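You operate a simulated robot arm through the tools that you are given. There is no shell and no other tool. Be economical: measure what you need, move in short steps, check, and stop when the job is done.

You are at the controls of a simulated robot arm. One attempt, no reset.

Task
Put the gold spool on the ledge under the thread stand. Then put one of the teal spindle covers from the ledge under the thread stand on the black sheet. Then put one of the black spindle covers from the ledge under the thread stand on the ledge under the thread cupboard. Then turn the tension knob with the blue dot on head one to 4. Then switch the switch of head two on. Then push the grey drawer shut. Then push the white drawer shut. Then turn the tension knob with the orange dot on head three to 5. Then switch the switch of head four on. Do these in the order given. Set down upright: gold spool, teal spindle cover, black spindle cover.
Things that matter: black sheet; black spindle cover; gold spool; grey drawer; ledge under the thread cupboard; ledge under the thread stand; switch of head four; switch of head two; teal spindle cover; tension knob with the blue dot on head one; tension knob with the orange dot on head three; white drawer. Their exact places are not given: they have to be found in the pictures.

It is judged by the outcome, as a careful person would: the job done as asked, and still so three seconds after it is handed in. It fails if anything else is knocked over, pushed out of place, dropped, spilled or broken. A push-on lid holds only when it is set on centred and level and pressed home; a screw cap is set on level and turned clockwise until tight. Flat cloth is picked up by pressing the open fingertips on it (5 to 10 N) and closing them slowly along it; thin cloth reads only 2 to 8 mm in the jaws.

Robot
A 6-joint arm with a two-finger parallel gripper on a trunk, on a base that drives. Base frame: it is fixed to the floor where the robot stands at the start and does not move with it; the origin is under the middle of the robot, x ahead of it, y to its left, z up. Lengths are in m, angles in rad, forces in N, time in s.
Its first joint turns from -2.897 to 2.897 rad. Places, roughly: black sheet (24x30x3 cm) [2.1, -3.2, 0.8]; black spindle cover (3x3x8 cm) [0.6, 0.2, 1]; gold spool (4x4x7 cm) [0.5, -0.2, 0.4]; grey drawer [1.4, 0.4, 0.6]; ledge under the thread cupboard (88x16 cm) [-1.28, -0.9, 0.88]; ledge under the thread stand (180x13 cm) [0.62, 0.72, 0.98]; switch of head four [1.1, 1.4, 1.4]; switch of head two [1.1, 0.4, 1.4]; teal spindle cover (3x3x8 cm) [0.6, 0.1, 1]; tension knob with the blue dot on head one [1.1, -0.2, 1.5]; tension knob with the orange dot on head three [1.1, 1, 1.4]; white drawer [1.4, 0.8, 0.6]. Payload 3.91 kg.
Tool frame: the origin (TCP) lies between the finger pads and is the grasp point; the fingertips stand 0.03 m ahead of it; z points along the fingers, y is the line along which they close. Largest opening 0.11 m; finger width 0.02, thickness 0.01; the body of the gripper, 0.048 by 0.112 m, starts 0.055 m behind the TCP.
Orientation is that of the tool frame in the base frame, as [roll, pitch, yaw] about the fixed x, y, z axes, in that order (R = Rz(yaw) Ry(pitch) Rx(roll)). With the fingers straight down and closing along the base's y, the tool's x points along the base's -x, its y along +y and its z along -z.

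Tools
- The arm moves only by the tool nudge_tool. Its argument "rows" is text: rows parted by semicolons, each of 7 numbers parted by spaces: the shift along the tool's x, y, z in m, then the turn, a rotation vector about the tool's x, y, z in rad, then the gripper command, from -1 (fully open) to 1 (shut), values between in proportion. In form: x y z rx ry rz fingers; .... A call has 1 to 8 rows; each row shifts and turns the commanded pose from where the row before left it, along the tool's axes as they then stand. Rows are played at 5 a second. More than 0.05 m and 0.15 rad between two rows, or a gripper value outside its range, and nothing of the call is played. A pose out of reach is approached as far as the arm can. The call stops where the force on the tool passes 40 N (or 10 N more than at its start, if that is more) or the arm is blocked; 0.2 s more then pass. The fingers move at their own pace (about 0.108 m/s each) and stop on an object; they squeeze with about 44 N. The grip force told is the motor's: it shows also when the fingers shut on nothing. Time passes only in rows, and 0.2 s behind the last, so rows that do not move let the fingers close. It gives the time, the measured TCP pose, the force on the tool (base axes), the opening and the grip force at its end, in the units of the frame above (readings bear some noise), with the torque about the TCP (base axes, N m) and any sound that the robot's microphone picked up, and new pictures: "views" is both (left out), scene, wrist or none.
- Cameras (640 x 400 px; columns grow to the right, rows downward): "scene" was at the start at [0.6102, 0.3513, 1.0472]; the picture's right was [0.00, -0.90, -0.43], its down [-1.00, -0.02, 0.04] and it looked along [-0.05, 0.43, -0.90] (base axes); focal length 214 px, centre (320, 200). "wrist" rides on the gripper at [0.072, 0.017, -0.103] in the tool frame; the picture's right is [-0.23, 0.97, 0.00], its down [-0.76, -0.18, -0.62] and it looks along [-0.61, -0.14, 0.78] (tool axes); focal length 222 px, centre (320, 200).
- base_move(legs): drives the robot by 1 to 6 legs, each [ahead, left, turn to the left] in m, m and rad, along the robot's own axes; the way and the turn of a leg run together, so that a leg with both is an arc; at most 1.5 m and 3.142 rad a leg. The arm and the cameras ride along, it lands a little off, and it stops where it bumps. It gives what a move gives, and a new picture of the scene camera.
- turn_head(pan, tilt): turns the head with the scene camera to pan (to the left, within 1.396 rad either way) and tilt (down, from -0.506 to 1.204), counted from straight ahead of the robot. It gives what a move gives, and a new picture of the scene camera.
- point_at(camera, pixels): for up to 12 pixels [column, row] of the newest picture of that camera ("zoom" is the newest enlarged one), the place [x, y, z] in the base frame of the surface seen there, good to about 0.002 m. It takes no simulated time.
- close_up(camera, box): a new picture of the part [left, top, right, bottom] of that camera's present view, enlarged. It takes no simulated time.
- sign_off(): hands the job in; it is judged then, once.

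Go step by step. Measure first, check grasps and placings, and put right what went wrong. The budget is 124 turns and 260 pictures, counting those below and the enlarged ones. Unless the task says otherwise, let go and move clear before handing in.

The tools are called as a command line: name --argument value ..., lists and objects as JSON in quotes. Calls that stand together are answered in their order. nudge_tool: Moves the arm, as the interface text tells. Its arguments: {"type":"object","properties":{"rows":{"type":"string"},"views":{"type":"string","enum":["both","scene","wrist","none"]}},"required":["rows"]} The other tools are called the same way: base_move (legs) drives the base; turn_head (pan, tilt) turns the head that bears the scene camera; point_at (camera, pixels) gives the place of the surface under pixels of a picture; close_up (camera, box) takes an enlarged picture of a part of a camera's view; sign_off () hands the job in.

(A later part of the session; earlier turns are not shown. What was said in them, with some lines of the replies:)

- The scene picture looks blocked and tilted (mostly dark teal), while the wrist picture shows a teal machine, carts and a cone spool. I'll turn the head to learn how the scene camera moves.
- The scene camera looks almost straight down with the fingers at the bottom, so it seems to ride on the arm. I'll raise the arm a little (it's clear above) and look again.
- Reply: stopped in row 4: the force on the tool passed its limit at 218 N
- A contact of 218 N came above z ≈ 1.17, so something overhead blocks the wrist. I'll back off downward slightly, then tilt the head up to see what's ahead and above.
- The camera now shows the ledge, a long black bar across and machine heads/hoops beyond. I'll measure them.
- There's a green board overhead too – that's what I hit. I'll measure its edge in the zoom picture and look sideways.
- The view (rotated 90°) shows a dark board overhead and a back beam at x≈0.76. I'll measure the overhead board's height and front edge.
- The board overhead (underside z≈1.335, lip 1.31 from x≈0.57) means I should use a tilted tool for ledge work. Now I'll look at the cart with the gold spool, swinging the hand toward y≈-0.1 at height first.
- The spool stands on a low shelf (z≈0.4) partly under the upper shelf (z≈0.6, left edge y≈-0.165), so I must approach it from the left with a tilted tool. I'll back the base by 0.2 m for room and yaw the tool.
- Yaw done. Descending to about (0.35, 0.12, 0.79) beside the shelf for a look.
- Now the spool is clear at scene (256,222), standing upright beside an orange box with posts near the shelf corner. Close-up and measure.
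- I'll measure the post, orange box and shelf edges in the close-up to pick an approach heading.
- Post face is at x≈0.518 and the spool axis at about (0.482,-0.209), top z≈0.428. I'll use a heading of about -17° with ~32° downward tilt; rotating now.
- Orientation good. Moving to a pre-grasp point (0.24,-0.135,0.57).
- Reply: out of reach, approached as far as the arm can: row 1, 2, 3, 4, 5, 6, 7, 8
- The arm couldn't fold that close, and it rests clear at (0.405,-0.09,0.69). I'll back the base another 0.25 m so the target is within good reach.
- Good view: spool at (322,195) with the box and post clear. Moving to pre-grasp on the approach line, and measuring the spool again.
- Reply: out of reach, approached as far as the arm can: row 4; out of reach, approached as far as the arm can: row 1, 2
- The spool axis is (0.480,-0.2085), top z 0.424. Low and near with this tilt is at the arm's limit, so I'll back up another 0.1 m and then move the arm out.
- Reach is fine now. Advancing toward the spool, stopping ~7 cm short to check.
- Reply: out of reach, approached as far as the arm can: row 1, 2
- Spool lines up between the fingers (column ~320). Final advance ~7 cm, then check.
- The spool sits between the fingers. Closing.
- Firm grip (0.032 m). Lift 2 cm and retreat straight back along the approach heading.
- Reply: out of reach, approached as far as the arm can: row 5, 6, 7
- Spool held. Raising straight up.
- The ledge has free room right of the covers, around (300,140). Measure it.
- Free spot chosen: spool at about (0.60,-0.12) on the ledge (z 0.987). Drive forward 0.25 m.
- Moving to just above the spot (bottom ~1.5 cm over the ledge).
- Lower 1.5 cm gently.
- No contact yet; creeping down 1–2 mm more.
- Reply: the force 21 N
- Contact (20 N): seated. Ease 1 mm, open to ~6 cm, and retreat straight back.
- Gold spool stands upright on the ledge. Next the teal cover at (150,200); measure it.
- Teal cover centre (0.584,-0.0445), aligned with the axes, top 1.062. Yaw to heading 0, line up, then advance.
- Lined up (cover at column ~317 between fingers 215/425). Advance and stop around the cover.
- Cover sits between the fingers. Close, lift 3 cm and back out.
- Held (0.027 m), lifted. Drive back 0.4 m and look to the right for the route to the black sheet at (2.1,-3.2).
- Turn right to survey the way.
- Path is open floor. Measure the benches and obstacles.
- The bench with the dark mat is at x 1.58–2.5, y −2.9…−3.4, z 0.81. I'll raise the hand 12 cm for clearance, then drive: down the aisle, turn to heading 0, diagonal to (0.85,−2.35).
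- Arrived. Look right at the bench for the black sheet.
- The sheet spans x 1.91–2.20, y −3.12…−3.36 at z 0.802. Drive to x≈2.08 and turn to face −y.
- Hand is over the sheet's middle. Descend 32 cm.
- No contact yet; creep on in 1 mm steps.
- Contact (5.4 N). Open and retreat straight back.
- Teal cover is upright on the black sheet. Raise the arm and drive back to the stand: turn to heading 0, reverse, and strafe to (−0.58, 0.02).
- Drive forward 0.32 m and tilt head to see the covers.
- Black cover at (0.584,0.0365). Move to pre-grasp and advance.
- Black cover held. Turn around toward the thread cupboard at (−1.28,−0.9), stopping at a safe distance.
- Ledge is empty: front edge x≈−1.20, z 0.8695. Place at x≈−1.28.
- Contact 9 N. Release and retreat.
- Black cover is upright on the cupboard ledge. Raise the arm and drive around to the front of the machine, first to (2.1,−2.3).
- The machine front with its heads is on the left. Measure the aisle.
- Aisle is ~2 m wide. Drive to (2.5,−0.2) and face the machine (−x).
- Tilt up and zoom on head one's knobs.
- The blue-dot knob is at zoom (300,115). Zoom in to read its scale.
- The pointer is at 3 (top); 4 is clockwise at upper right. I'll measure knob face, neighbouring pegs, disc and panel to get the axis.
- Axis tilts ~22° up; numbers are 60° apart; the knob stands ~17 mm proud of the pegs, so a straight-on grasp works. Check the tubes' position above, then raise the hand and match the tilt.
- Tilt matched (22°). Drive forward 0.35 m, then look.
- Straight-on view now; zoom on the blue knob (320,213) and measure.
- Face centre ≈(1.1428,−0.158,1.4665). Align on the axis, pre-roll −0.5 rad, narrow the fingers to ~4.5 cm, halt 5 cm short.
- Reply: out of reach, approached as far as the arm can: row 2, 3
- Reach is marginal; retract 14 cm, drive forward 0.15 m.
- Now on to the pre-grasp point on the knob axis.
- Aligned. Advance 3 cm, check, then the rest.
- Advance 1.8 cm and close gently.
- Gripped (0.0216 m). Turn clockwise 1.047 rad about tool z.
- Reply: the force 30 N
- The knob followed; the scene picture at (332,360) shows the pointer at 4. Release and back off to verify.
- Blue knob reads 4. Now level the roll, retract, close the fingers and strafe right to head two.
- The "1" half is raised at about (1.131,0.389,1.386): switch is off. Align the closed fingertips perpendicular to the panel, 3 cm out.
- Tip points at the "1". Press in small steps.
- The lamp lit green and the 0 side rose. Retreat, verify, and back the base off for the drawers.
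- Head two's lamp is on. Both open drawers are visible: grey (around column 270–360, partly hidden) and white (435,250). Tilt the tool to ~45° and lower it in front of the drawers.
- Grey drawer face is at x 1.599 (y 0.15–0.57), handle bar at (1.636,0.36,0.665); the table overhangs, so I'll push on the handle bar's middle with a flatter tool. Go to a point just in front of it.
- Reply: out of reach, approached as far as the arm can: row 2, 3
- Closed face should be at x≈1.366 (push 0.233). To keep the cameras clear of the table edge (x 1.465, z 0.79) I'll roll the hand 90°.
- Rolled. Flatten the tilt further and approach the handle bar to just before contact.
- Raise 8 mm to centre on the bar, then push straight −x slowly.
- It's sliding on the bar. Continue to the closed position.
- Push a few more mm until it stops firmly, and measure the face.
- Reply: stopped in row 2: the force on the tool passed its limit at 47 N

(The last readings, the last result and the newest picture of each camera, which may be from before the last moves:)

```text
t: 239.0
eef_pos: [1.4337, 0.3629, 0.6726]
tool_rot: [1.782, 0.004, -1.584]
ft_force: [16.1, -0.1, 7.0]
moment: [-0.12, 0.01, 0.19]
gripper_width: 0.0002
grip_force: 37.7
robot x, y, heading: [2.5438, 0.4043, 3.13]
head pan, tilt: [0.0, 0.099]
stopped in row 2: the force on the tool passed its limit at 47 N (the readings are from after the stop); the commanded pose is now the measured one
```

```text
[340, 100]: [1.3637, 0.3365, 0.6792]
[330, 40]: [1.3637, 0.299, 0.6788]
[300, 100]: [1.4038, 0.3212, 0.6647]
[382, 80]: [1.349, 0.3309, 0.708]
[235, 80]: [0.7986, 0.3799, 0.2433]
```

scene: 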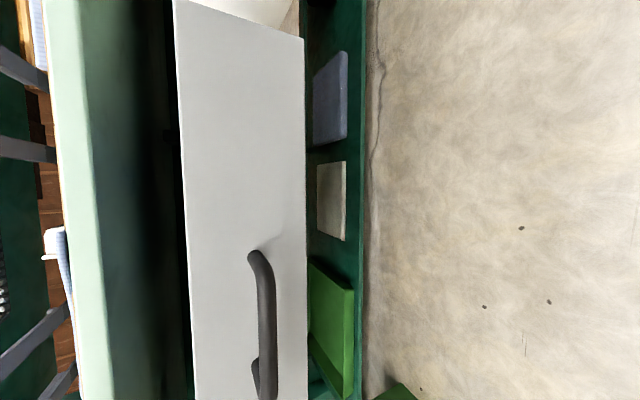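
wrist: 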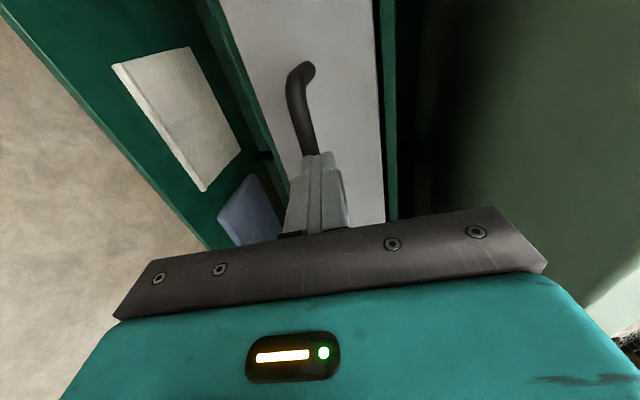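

Grey drawer is shut (face x 1.364, firm stop). Back off 0.29 m, strafe 0.44 m right to the white drawer.

nudge_tool --rows "0 -0.0092 -0.0441 0 0 0 1; 0 -0.0092 -0.0441 0 0 0 1; 0 -0.0092 -0.0441 0 0 0 1; 0 -0.0092 -0.0441 0 0 0 1; 0 -0.0092 -0.0441 0 0 0 1; 0 -0.0092 -0.0441 0 0 0 1; 0 -0.005 -0.03 0 0 0 1; 0 0 0 0 0 0 1" --views "none"

base_move --legs '[[0, -0.43, 0.01]]'

nudge_tool --rows "0 0 0 0 0 0 1" --views "wrist"

```text
t: 240.8
eef_pos: [1.7347, 0.3581, 0.6721]
tool_rot: [1.78, 0.003, -1.583]
ft_force: [-0.6, -0.3, 0.1]
moment: [-0.01, -0.02, 0.01]
gripper_width: 0.0001
grip_force: 37.8
robot x, y, heading: [2.5416, 0.4002, 3.129]
head pan, tilt: [0.0, 0.099]
```

```text
t: 243.4
eef_pos: [1.7368, 0.7815, 0.6717]
tool_rot: [1.781, 0.003, -1.574]
ft_force: [0.4, -0.2, 0.8]
moment: [-0.02, 0.02, 0.01]
gripper_width: 0.0
grip_force: 37.6
robot x, y, heading: [2.5453, 0.8322, 3.141]
head pan, tilt: [0.0, 0.099]
```

scene: 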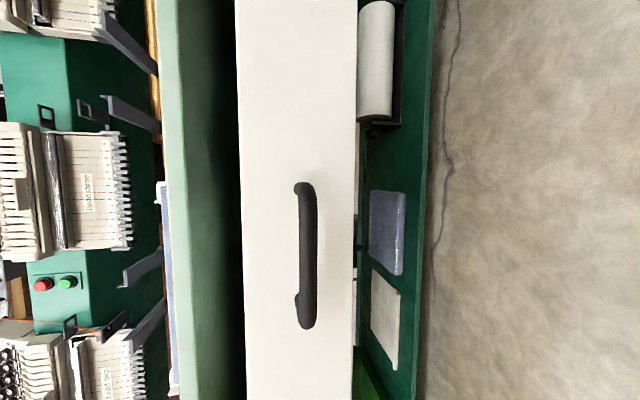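

```text
t: 243.8
eef_pos: [1.7375, 0.7812, 0.672]
tool_rot: [1.781, 0.002, -1.574]
ft_force: [1.3, -0.5, -0.4]
moment: [0.02, 0.0, 0.03]
gripper_width: 0.0
grip_force: 37.6
robot x, y, heading: [2.5425, 0.8317, 3.144]
head pan, tilt: [0.0, 0.099]
```

wrist: 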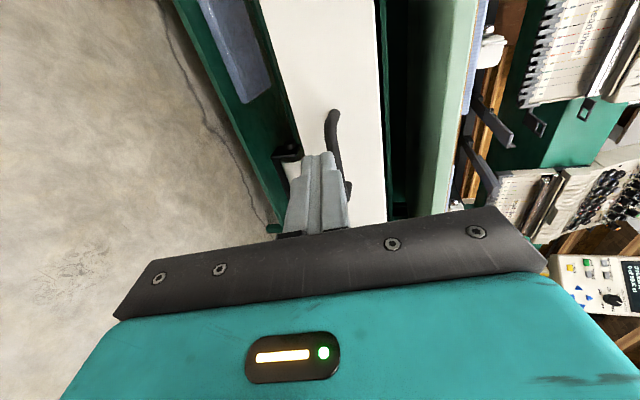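

point_at --camera "scene" --pixels '[[307, 190], [310, 255], [307, 320], [280, 100], [280, 300], [345, 250], [245, 200]]'

```text
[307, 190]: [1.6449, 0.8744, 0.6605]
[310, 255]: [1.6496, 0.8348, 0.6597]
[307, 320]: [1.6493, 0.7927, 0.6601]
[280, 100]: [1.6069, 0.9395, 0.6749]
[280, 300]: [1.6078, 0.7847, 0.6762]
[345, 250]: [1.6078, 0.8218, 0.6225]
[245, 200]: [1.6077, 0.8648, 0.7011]
```

Handle bar centre (1.650,0.834,0.660). Shift 5 cm sideways, then push −x.

nudge_tool --rows "-0.0265 -0.0015 0 0 0 0 1; -0.0265 -0.0015 0 0 0 0 1; 0 0.0061 0.0294 0 0 0 1; 0 0.0041 0.0196 0 0 0 1; 0 0.0021 0.0098 0 0 0 1; 0 0.0041 0.0196 0 0 0 1; 0 0.0041 0.0196 0 0 0 1; 0 0.0041 0.0196 0 0 0 1" --views "wrist"

```text
t: 245.6
eef_pos: [1.617, 0.8338, 0.6693]
tool_rot: [1.78, 0.003, -1.574]
ft_force: [0.0, 1.0, -0.2]
moment: [0.0, -0.03, 0.02]
gripper_width: 0.0
grip_force: 38.0
robot x, y, heading: [2.5424, 0.8271, 3.144]
head pan, tilt: [0.0, 0.099]
```

wrist: 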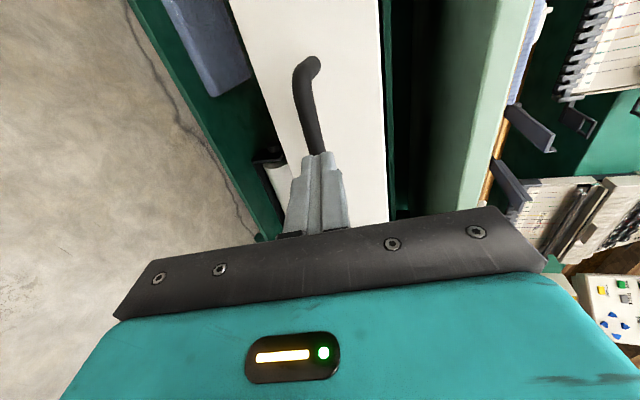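

nudge_tool --rows "0 0.0041 0.0196 0 0 0 1; 0 0.0041 0.0196 0 0 0 1; 0 0.0041 0.0196 0 0 0 1; 0 0.0041 0.0196 0 0 0 1; 0 0.0041 0.0196 0 0 0 1; 0 0.0041 0.0196 0 0 0 1; 0 0.0041 0.0196 0 0 0 1; 0 0.0041 0.0196 0 0 0 1" --views "none"

nudge_tool --rows "0 0.0016 0.0078 0 0 0 1; 0 0.0012 0.006 0 0 0 1; 0 0.0008 0.004 0 0 0 1; 0 0.0006 0.003 0 0 0 1; 0 0.0006 0.003 0 0 0 1; 0 0.0006 0.003 0 0 0 1; 0 0 0 0 0 0 1" --views "wrist"

point_at --camera "wrist" --pixels '[[340, 100], [330, 40], [300, 100]]'

```text
t: 247.4
eef_pos: [1.4585, 0.8352, 0.668]
tool_rot: [1.779, 0.002, -1.574]
ft_force: [0.1, 0.3, 0.1]
moment: [-0.02, -0.03, 0.02]
gripper_width: 0.0001
grip_force: 38.1
robot x, y, heading: [2.5457, 0.8309, 3.139]
head pan, tilt: [0.0, 0.099]
```

```text
t: 248.8
eef_pos: [1.435, 0.8358, 0.668]
tool_rot: [1.782, 0.005, -1.576]
ft_force: [16.6, -0.5, 8.4]
moment: [-0.1, 0.13, 0.15]
gripper_width: 0.0
grip_force: 37.7
robot x, y, heading: [2.5498, 0.8331, 3.138]
head pan, tilt: [0.0, 0.099]
stopped in row 6: the force on the tool passed its limit at 48 N (the readings are from after the stop); the commanded pose is now the measured one
```

wrist: 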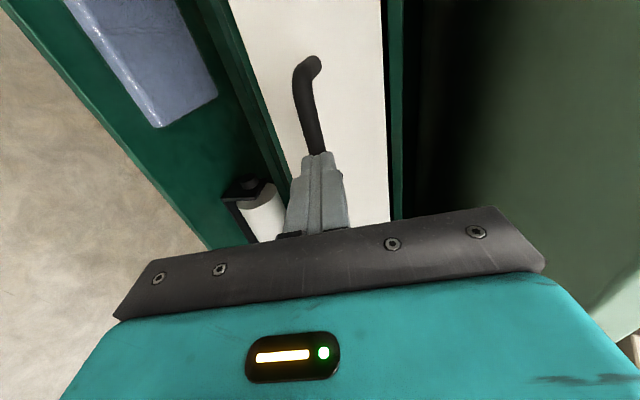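

```text
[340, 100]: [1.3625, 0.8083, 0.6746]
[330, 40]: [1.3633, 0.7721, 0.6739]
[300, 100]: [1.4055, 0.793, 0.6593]
```

White drawer shut (face x 1.363). Retreat 0.3 m, raise, and unroll.

nudge_tool --rows "0 -0.0092 -0.0441 0 0 0 1; 0 -0.0092 -0.0441 0 0 0 1; 0 -0.0092 -0.0441 0 0 0 1; 0 -0.0092 -0.0441 0 0 0 1; 0 -0.0092 -0.0441 0 0 0 1; 0 -0.0092 -0.0441 0 0 0 1; 0 -0.0092 -0.0441 0 0 0 1; 0 0 0 0 0 0 1" --views "none"

nudge_tool --rows "0 0.047 -0.0098 0 0 0 1; 0 0.047 -0.0098 0 0 0 1; 0 0.047 -0.0098 0 0 0 1; 0 0.047 -0.0098 0 0 0 1; 0 0.047 -0.0098 0 0 0 1; 0 0.047 -0.0098 0 0 0 1; 0 0.047 -0.0098 0 0 0 1; 0 0.047 -0.0098 0 0 0 1" --views "none"

nudge_tool --rows "0 0 0 0 0 -0.15 1; 0 0 0 0 0 -0.15 1; 0 0 0 0 0 -0.15 1; 0 0 0 0 0 -0.15 1; 0 0 0 0 0 -0.15 1; 0 0 0 0 0 -0.15 1; 0 0 0 0 0 -0.15 1; 0 0 0 0 0 -0.15 1" --views "none"

nudge_tool --rows "0 0 0 0 0 -0.15 1; 0 0 0 0 0 -0.15 1; 0 0 0 0 0 -0.07 1; -0.047 0 -0.0098 0 0 0 1; -0.047 0 -0.0098 0 0 0 1; -0.047 0 -0.0098 0 0 0 1; -0.047 0 -0.0098 0 0 0 1; -0.047 0 -0.0098 0 0 0 1" --views "scene"

```text
t: 250.6
eef_pos: [1.7486, 0.8338, 0.6682]
tool_rot: [1.785, 0.002, -1.575]
ft_force: [0.1, 0.0, 1.1]
moment: [0.01, -0.02, 0.01]
gripper_width: 0.0
grip_force: 37.8
robot x, y, heading: [2.543, 0.8342, 3.138]
head pan, tilt: [0.0, 0.099]
```

```text
t: 252.4
eef_pos: [1.7465, 0.8337, 1.0507]
tool_rot: [1.783, 0.004, -1.574]
ft_force: [-0.4, -0.4, -0.4]
moment: [0.04, 0.01, -0.03]
gripper_width: 0.0
grip_force: 37.4
robot x, y, heading: [2.5462, 0.8276, 3.14]
head pan, tilt: [0.0, 0.099]
```

```text
t: 254.2
eef_pos: [1.7453, 0.8319, 1.0524]
tool_rot: [2.113, 1.153, -1.069]
ft_force: [-0.4, 0.3, 0.0]
moment: [-0.01, -0.01, 0.01]
gripper_width: 0.0
grip_force: 38.1
robot x, y, heading: [2.5446, 0.8328, 3.137]
head pan, tilt: [0.0, 0.099]
```

```text
t: 256.0
eef_pos: [1.7437, 0.8315, 1.2941]
tool_rot: [-3.132, 1.359, 0.008]
ft_force: [-0.7, 0.1, -0.6]
moment: [-0.03, -0.04, 0.0]
gripper_width: 0.0001
grip_force: 37.5
robot x, y, heading: [2.5492, 0.8296, 3.138]
head pan, tilt: [0.0, 0.099]
```

scene: 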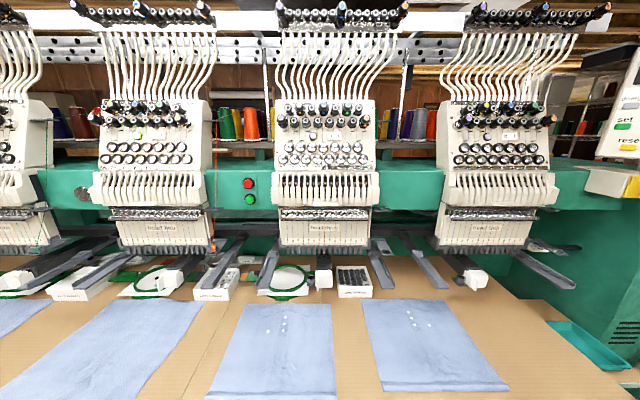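

Head three is in the centre (label at (322,227)). Zoom in to verify labels and the orange knob.

close_up --camera "scene" --box '[265, 90, 385, 170]'

point_at --camera "zoom" --pixels '[[540, 155], [310, 80], [405, 80], [380, 220], [250, 175]]'

close_up --camera "scene" --box '[90, 200, 550, 260]'

```text
5.00 times, centred on (325, 130) of scene
```

zoom: 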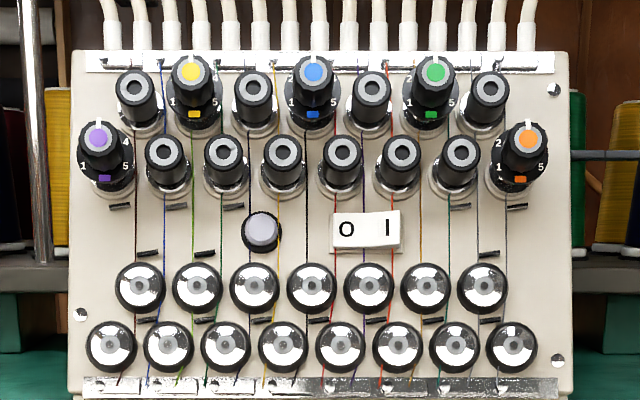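

```text
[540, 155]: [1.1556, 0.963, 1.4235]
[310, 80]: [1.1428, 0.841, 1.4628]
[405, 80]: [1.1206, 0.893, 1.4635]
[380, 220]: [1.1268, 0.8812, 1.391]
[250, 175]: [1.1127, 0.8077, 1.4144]
```

```text
1.39 times, centred on (320, 230) of scene
```

zoom: 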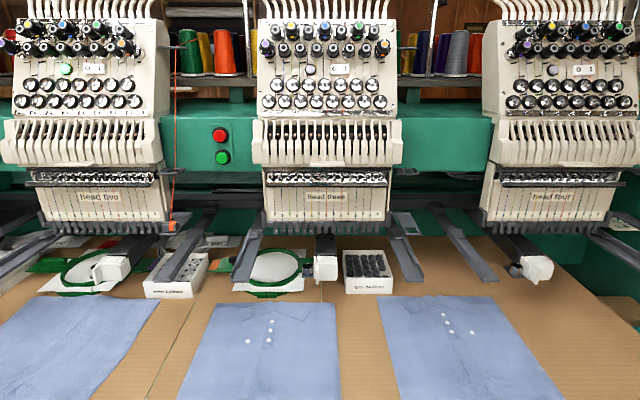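

Orange knob on head three points to 3; I need 5 (clockwise 120°). Set tilt 22°, raise, drive in to ~10 cm from the panel.

nudge_tool --rows "0 0 0 0 0.087 0 0.18; 0 0 0 0 0.087 0 0.18; -0.0394 0 -0.016 0 0 0 0.18; -0.0394 0 -0.016 0 0 0 0.18; -0.0394 0 -0.016 0 0 0 0.18; -0.0394 0 -0.016 0 0 0 0.18; 0 0 0 0 0 0 0.18" --views "none"

base_move --legs '[[0.48, -0.13, 0]]'

turn_head --pan 0 --tilt 0.35

```text
t: 257.6
eef_pos: [1.7431, 0.8311, 1.4625]
tool_rot: [-3.133, 1.182, 0.005]
ft_force: [-0.3, -0.8, 0.2]
moment: [0.01, -0.01, -0.01]
gripper_width: 0.0451
grip_force: 0.1
robot x, y, heading: [2.5442, 0.8302, 3.141]
head pan, tilt: [0.0, 0.099]
```

```text
t: 260.5
eef_pos: [1.2651, 0.962, 1.463]
tool_rot: [-3.134, 1.185, 0.002]
ft_force: [-0.2, -0.1, -0.8]
moment: [0.02, -0.01, 0.03]
gripper_width: 0.0452
grip_force: 0.1
robot x, y, heading: [2.0669, 0.9567, 3.135]
head pan, tilt: [0.0, 0.099]
```

scene: 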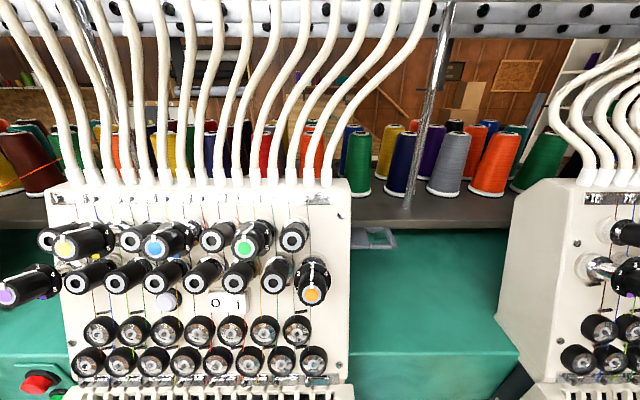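

```text
t: 261.3
eef_pos: [1.2653, 0.9624, 1.4627]
tool_rot: [-3.135, 1.184, 0.002]
ft_force: [-0.1, 0.3, 0.5]
moment: [0.01, 0.0, 0.0]
gripper_width: 0.0451
grip_force: 0.1
robot x, y, heading: [2.0672, 0.9608, 3.143]
head pan, tilt: [0.0, 0.351]
```

scene: 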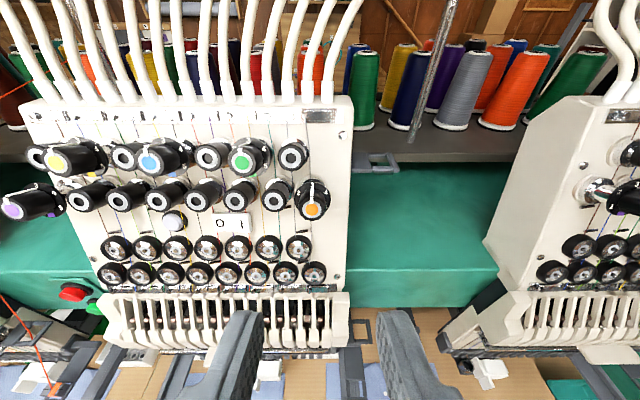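

close_up --camera "scene" --box '[280, 170, 345, 225]'

point_at --camera "zoom" --pixels '[[323, 255], [323, 280], [295, 255], [350, 255], [323, 230], [225, 200], [405, 150], [230, 120], [390, 100]]'

```text
7.27 times, centred on (312, 198) of scene
```

zoom: 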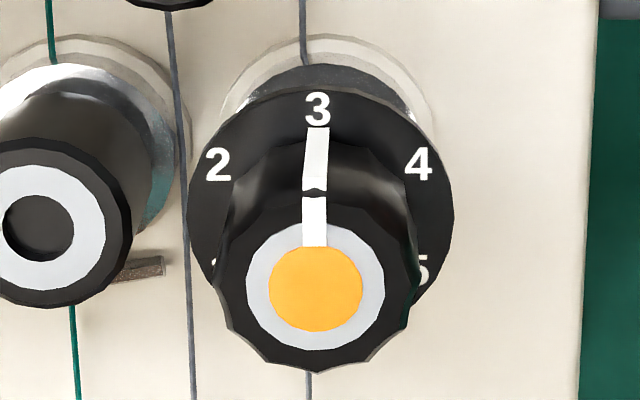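

```text
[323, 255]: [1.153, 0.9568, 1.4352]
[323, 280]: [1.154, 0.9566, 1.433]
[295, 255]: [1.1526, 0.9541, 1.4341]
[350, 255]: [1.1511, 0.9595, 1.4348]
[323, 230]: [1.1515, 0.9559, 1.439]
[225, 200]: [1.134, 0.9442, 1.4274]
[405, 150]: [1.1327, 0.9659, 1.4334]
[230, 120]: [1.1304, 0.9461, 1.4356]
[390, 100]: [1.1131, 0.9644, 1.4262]
```

Face centre F≈(1.154,0.956,1.4325). Align to the axis 5 cm back and pre-roll −1.05 rad.

nudge_tool --rows "-0.014 0.0064 0.048 0 0 0 0.18; 0 0 0 0 0 -0.15 0.18; 0 0 0 0 0 -0.15 0.18; 0 0 0 0 0 -0.15 0.18; 0 0 0 0 0 -0.15 0.18; 0 0 0 0 0 -0.15 0.18; 0 0 0 0 0 -0.15 0.18; 0 0 0 0 0 -0.15 0.18" --views "wrist"

```text
refused: row 1 steps farther than a row can; nothing moved
```

nudge_tool --rows "-0.014 0.0064 0.046 0 0 0 0.18; 0 0 0.002 0 0 -0.15 0.18; 0 0 0 0 0 -0.15 0.18; 0 0 0 0 0 -0.15 0.18; 0 0 0 0 0 -0.15 0.18; 0 0 0 0 0 -0.15 0.18; 0 0 0 0 0 -0.15 0.18; 0 0 0 0 0 -0.15 0.18" --views "both"

```text
t: 263.1
eef_pos: [1.215, 0.9565, 1.4572]
tool_rot: [-2.007, 0.474, 1.355]
ft_force: [-0.5, -0.9, 1.0]
moment: [-0.02, 0.0, 0.02]
gripper_width: 0.0451
grip_force: 0.1
robot x, y, heading: [2.0664, 0.9609, 3.137]
head pan, tilt: [0.0, 0.351]
```

scene: 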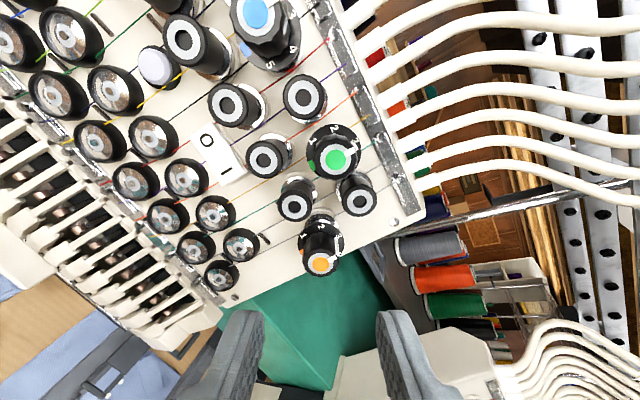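
wrist: 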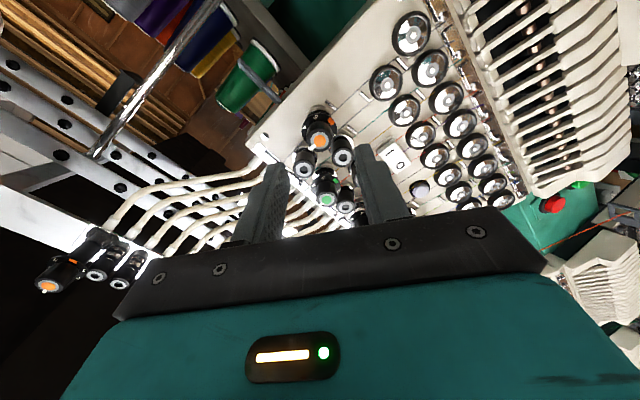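

Aligned (knob at column 320). Advance 4.9 cm and close.

nudge_tool --rows "0 0 0.02 0 0 0 0.18; 0 0 0.02 0 0 0 0.18; 0 0 0.009 0 0 0 0.18; 0 0 0 0 0 0 0.18; 0 0 0 0 0 0 0.5; 0 0 0 0 0 0 0.7; 0 0 0 0 0 0 0.8" --views "wrist"

close_up --camera "wrist" --box '[220, 80, 420, 240]'

```text
t: 264.7
eef_pos: [1.17, 0.9582, 1.4402]
tool_rot: [-2.01, 0.478, 1.352]
ft_force: [-4.5, 0.0, 3.2]
moment: [0.09, 0.54, -0.17]
gripper_width: 0.0215
grip_force: 44.9
robot x, y, heading: [2.0689, 0.9599, 3.139]
head pan, tilt: [0.0, 0.351]
```

wrist: 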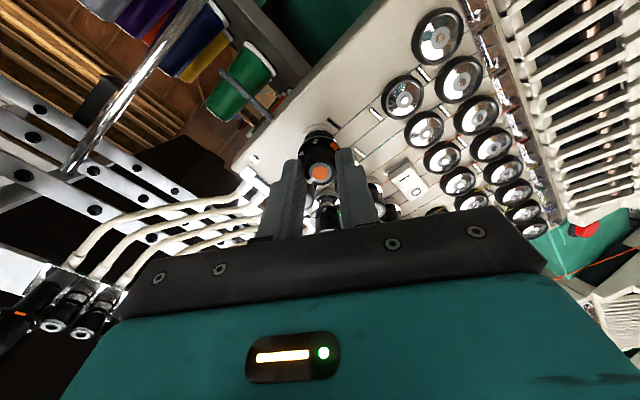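

```text
2.50 times, centred on (320, 160) of wrist
```

zoom: 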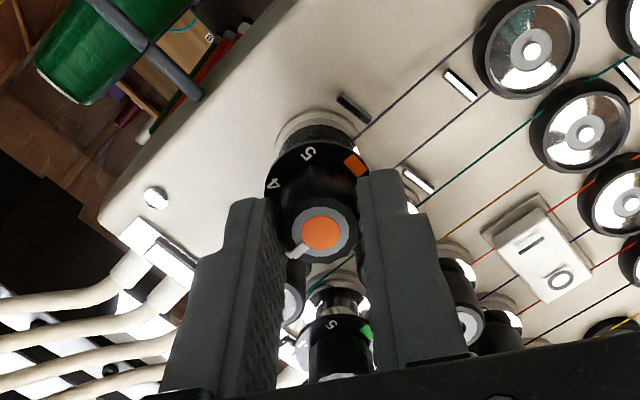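

Gripped. Turn clockwise, first half.

nudge_tool --rows "0 0 0 0 0 0.131 0.8; 0 0 0 0 0 0.131 0.8; 0 0 0 0 0 0.131 0.8; 0 0 0 0 0 0.131 0.8; 0 0 0 0 0 0.131 0.8; 0 0 0 0 0 0.131 0.8; 0 0 0 0 0 0.131 0.8; 0 0 0 0 0 0.131 0.8" --views "none"

```text
t: 266.5
eef_pos: [1.1698, 0.9579, 1.4389]
tool_rot: [-3.139, 1.186, -0.002]
ft_force: [-9.0, 1.7, 15.2]
moment: [-0.12, -0.22, 0.34]
gripper_width: 0.0219
grip_force: 44.6
robot x, y, heading: [2.0671, 0.9602, 3.137]
head pan, tilt: [0.0, 0.351]
```

nudge_tool --rows "0 0 0 0 0 0.131 0.8; 0 0 0 0 0 0.131 0.8; 0 0 0 0 0 0.131 0.8; 0 0 0 0 0 0.131 0.8; 0 0 0 0 0 0.131 0.8; 0 0 0 0 0 0.131 0.8; 0 0 0 0 0 0.131 0.8; 0 0 0 0 0 0.131 0.8" --views "both"

close_up --camera "wrist" --box '[220, 80, 420, 240]'

```text
t: 268.3
eef_pos: [1.1693, 0.9564, 1.4391]
tool_rot: [2.012, 0.479, -1.362]
ft_force: [-5.5, -3.8, 10.3]
moment: [-0.45, 0.27, 1.22]
gripper_width: 0.0216
grip_force: 44.6
robot x, y, heading: [2.0668, 0.9596, 3.143]
head pan, tilt: [0.0, 0.351]
```

scene: 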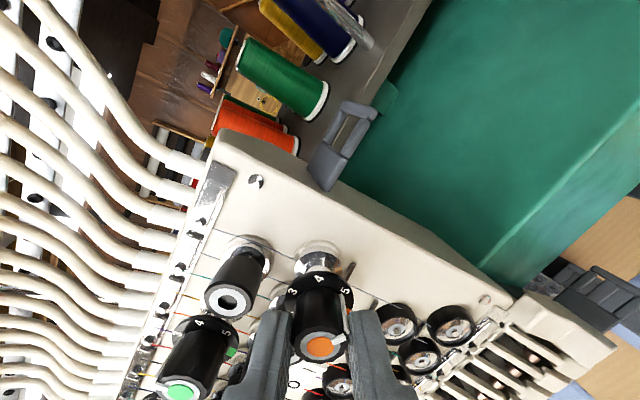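
wrist: 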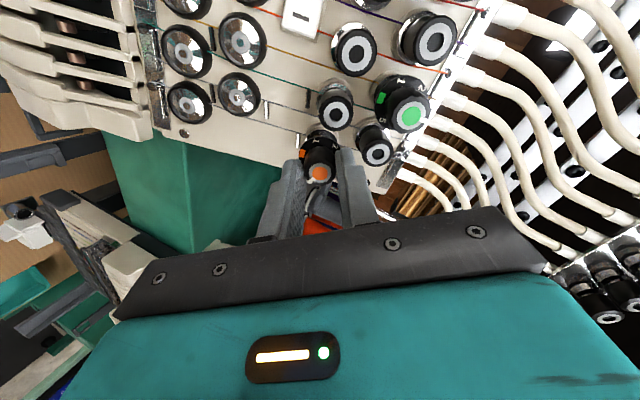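

```text
2.50 times, centred on (320, 160) of wrist
```

zoom: 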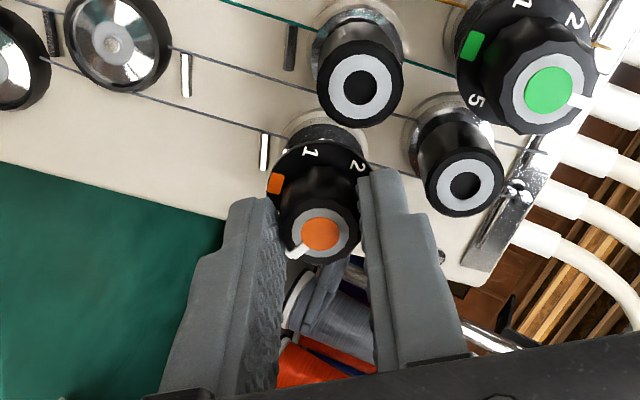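

The pointer kept its place relative to the fingers. Release, back off and level to check.

nudge_tool --rows "0 0 0 0 0 0 0.5; 0 0 0 0 0 0 0.18; 0 0 0 0 0 0 0.18; 0 0 -0.03 0 0 0 0.18; 0 0 -0.045 0 0 0 0.18; 0 0 -0.03 0 0 -0.14 0.18; 0 0 0 0 0 -0.15 0.18; 0 0 0 0 0 -0.15 0.18" --views "none"

nudge_tool --rows "0 0 0 0 0 -0.15 0.5; 0 0 0 0 0 -0.15 0.8; 0 0 0 0 0 -0.15 1; 0 0 0 0 0 -0.15 1; 0 0 0 0 0 0 1" --views "scene"

```text
t: 270.1
eef_pos: [1.2677, 0.9568, 1.4796]
tool_rot: [2.194, 0.867, -1.075]
ft_force: [-0.2, -0.9, 0.6]
moment: [0.01, 0.03, 0.05]
gripper_width: 0.0453
grip_force: 0.0
robot x, y, heading: [2.0655, 0.9591, 3.143]
head pan, tilt: [0.0, 0.351]
```

```text
t: 271.3
eef_pos: [1.2674, 0.9554, 1.4785]
tool_rot: [3.131, 1.186, -0.017]
ft_force: [0.0, -0.4, -0.6]
moment: [-0.02, -0.01, -0.01]
gripper_width: 0.0
grip_force: 37.2
robot x, y, heading: [2.0702, 0.9612, 3.135]
head pan, tilt: [0.0, 0.351]
```

scene: 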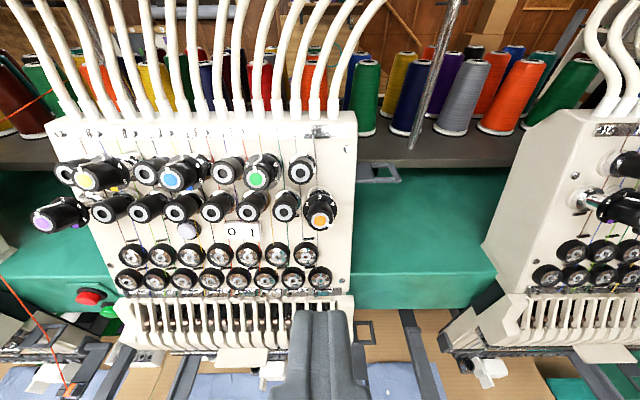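

close_up --camera "scene" --box '[295, 180, 345, 225]'

```text
8.89 times, centred on (320, 202) of scene
```

zoom: 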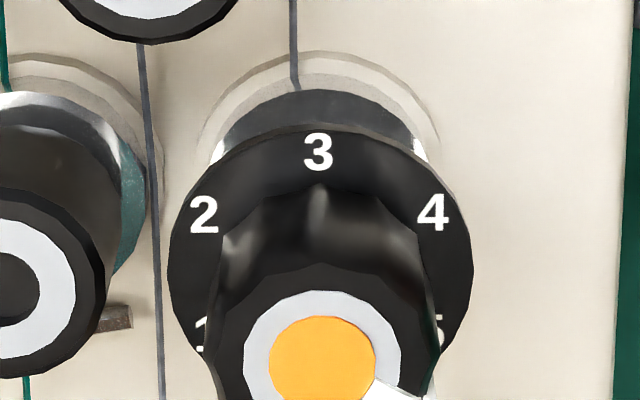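

close_up --camera "scene" --box '[295, 195, 345, 240]'

base_move --legs '[[0.0, -0.45, 0.0]]'

```text
8.89 times, centred on (320, 218) of scene
```

zoom: 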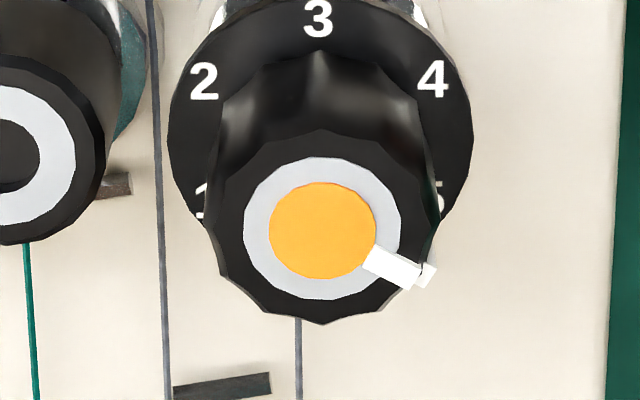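

```text
t: 274.0
eef_pos: [1.2683, 1.4035, 1.4777]
tool_rot: [3.128, 1.183, -0.018]
ft_force: [0.5, -0.2, -0.5]
moment: [-0.02, 0.01, 0.04]
gripper_width: 0.0
grip_force: 37.4
robot x, y, heading: [2.0635, 1.409, 3.138]
head pan, tilt: [0.0, 0.351]
```

scene: 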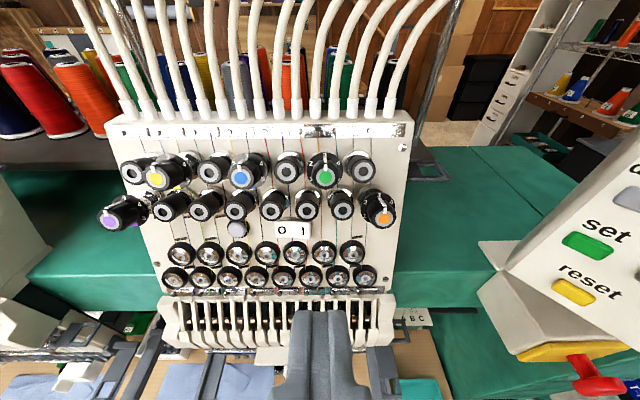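

Orange pointer is at 5. Now head four is in front; measure its switch at (292,229).

close_up --camera "scene" --box '[260, 200, 330, 255]'

point_at --camera "zoom" --pixels '[[200, 265], [290, 270], [385, 265], [410, 265], [470, 265], [470, 290]]'

```text
7.27 times, centred on (295, 228) of scene
```

zoom: 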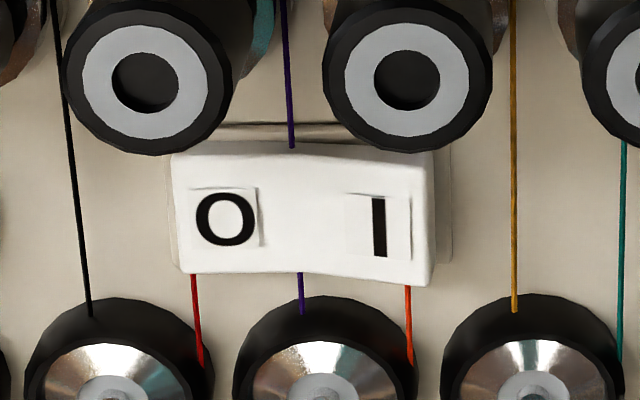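

```text
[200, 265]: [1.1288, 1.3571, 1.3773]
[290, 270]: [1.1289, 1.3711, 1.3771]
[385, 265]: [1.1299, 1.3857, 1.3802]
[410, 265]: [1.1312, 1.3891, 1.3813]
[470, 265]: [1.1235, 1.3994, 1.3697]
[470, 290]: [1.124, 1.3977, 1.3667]
```

Switch four is off ("1" raised at y≈1.385). Align closed tips 3 cm in front of the "1" half.

nudge_tool --rows "0.0168 0.0091 0 0 0 0 1; 0.0168 0.0091 0 0 0 0 1; 0 0 0.04 0 0 0 1; 0 0 0.04 0 0 0 1; 0 0 0.021 0 0 0 1; 0 0 0 0 0 0 1" --views "wrist"

close_up --camera "wrist" --box '[240, 80, 400, 200]'

```text
t: 275.4
eef_pos: [1.1877, 1.3839, 1.4094]
tool_rot: [3.128, 1.182, -0.02]
ft_force: [0.6, 0.2, 0.2]
moment: [0.0, -0.01, -0.01]
gripper_width: 0.0
grip_force: 37.4
robot x, y, heading: [2.0652, 1.4114, 3.135]
head pan, tilt: [0.0, 0.351]
```

wrist: 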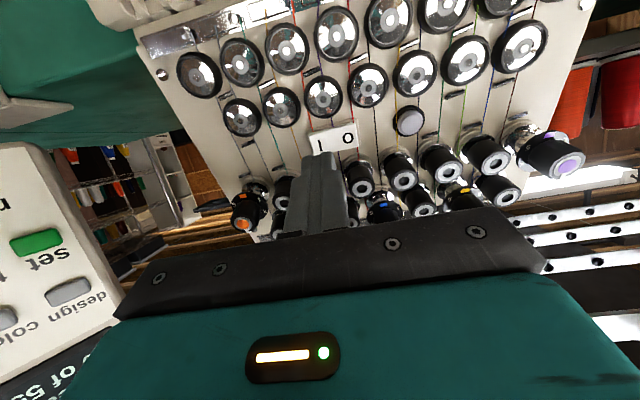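

```text
3.33 times, centred on (320, 140) of wrist
```

zoom: 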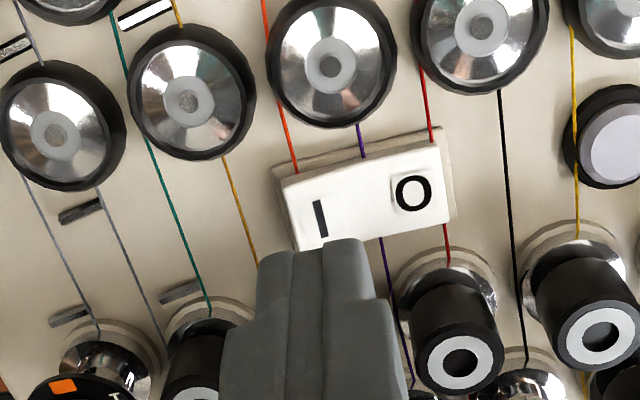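

Shift 4 mm toward the outer edge and press.

nudge_tool --rows "0 -0.004 0 0 0 0 1; 0 0 0.015 0 0 0 1; 0 0 0.012 0 0 0 1; 0 0 0.004 0 0 0 1; 0 0 0.003 0 0 0 1; 0 0 0.001 0 0 0 1; 0 0 0 0 0 0 1" --views "wrist"

```text
t: 277.0
eef_pos: [1.1542, 1.3886, 1.3964]
tool_rot: [3.128, 1.184, -0.02]
ft_force: [0.2, 0.4, -0.4]
moment: [-0.02, 0.02, 0.02]
gripper_width: 0.0002
grip_force: 38.0
robot x, y, heading: [2.0659, 1.4114, 3.14]
head pan, tilt: [0.0, 0.351]
```

wrist: 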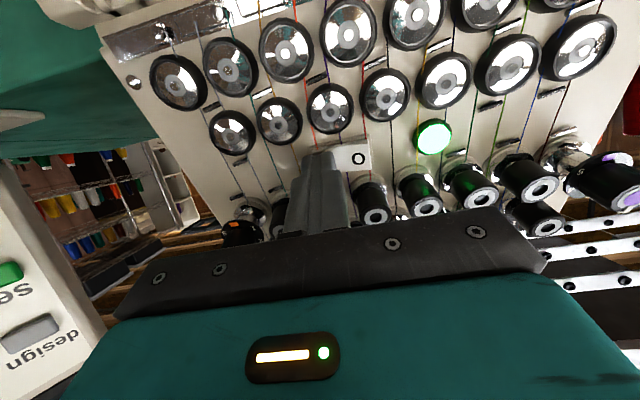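

The lamp is green. Retreat and check all heads once more.

nudge_tool --rows "0 0 -0.03 0 0 0 1; 0 0 -0.045 0 0 0 1; 0 0 -0.045 0 0 0 1; 0 0 -0.03 0 0 0 1; 0 0 0 0 0 0 1" --views "none"

base_move --legs '[[-0.6, 0.5, 0]]'

turn_head --pan 0 --tilt 0.35

```text
t: 278.2
eef_pos: [1.2937, 1.3881, 1.4528]
tool_rot: [3.127, 1.185, -0.019]
ft_force: [0.2, -0.5, 0.0]
moment: [0.01, 0.0, 0.01]
gripper_width: 0.0001
grip_force: 37.9
robot x, y, heading: [2.0662, 1.4104, 3.141]
head pan, tilt: [0.0, 0.351]
```

```text
t: 282.3
eef_pos: [1.8862, 0.8896, 1.4534]
tool_rot: [3.127, 1.185, -0.017]
ft_force: [0.2, 0.4, 0.7]
moment: [0.01, 0.02, -0.01]
gripper_width: 0.0
grip_force: 37.3
robot x, y, heading: [2.6586, 0.9091, 3.144]
head pan, tilt: [0.0, 0.351]
```

scene: 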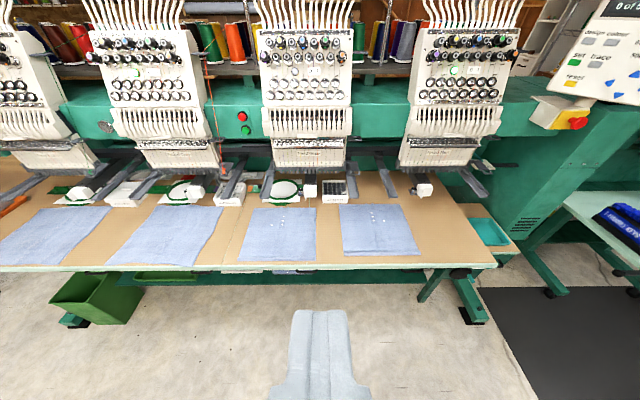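

```text
t: 282.9
eef_pos: [1.886, 0.89, 1.4521]
tool_rot: [3.129, 1.183, -0.019]
ft_force: [-0.4, 0.0, 0.6]
moment: [0.01, -0.02, -0.01]
gripper_width: 0.0
grip_force: 37.8
robot x, y, heading: [2.6566, 0.9104, 3.145]
head pan, tilt: [0.0, 0.351]
```

scene: 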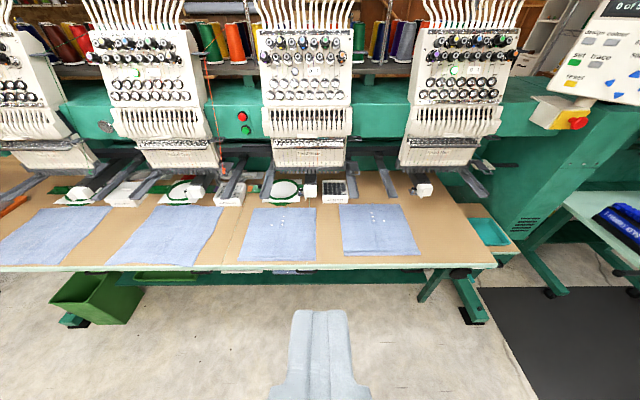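

The lamps on heads two and four are lit, both drawers are shut, and the arm is clear. I'm handing in.

sign_off

```text
The job is handed in.
```

All nine steps are done in the order you gave, and the job is handed in:
- **Set down upright:** the gold spool is on the ledge under the thread stand, one teal cover on the black sheet, and one black cover on the ledge under the thread cupboard.
- **Knobs:** the blue-dot knob on head one is at 4, and the orange-dot knob on head three is at 5.
- **Switches:** heads two and four are on, with their lamps lit green.
- **Drawers:** grey and white are both shut.

Early on, the raised arm hit the board over the thread-stand ledge (218 N). I saw nothing moved or damaged in later pictures.
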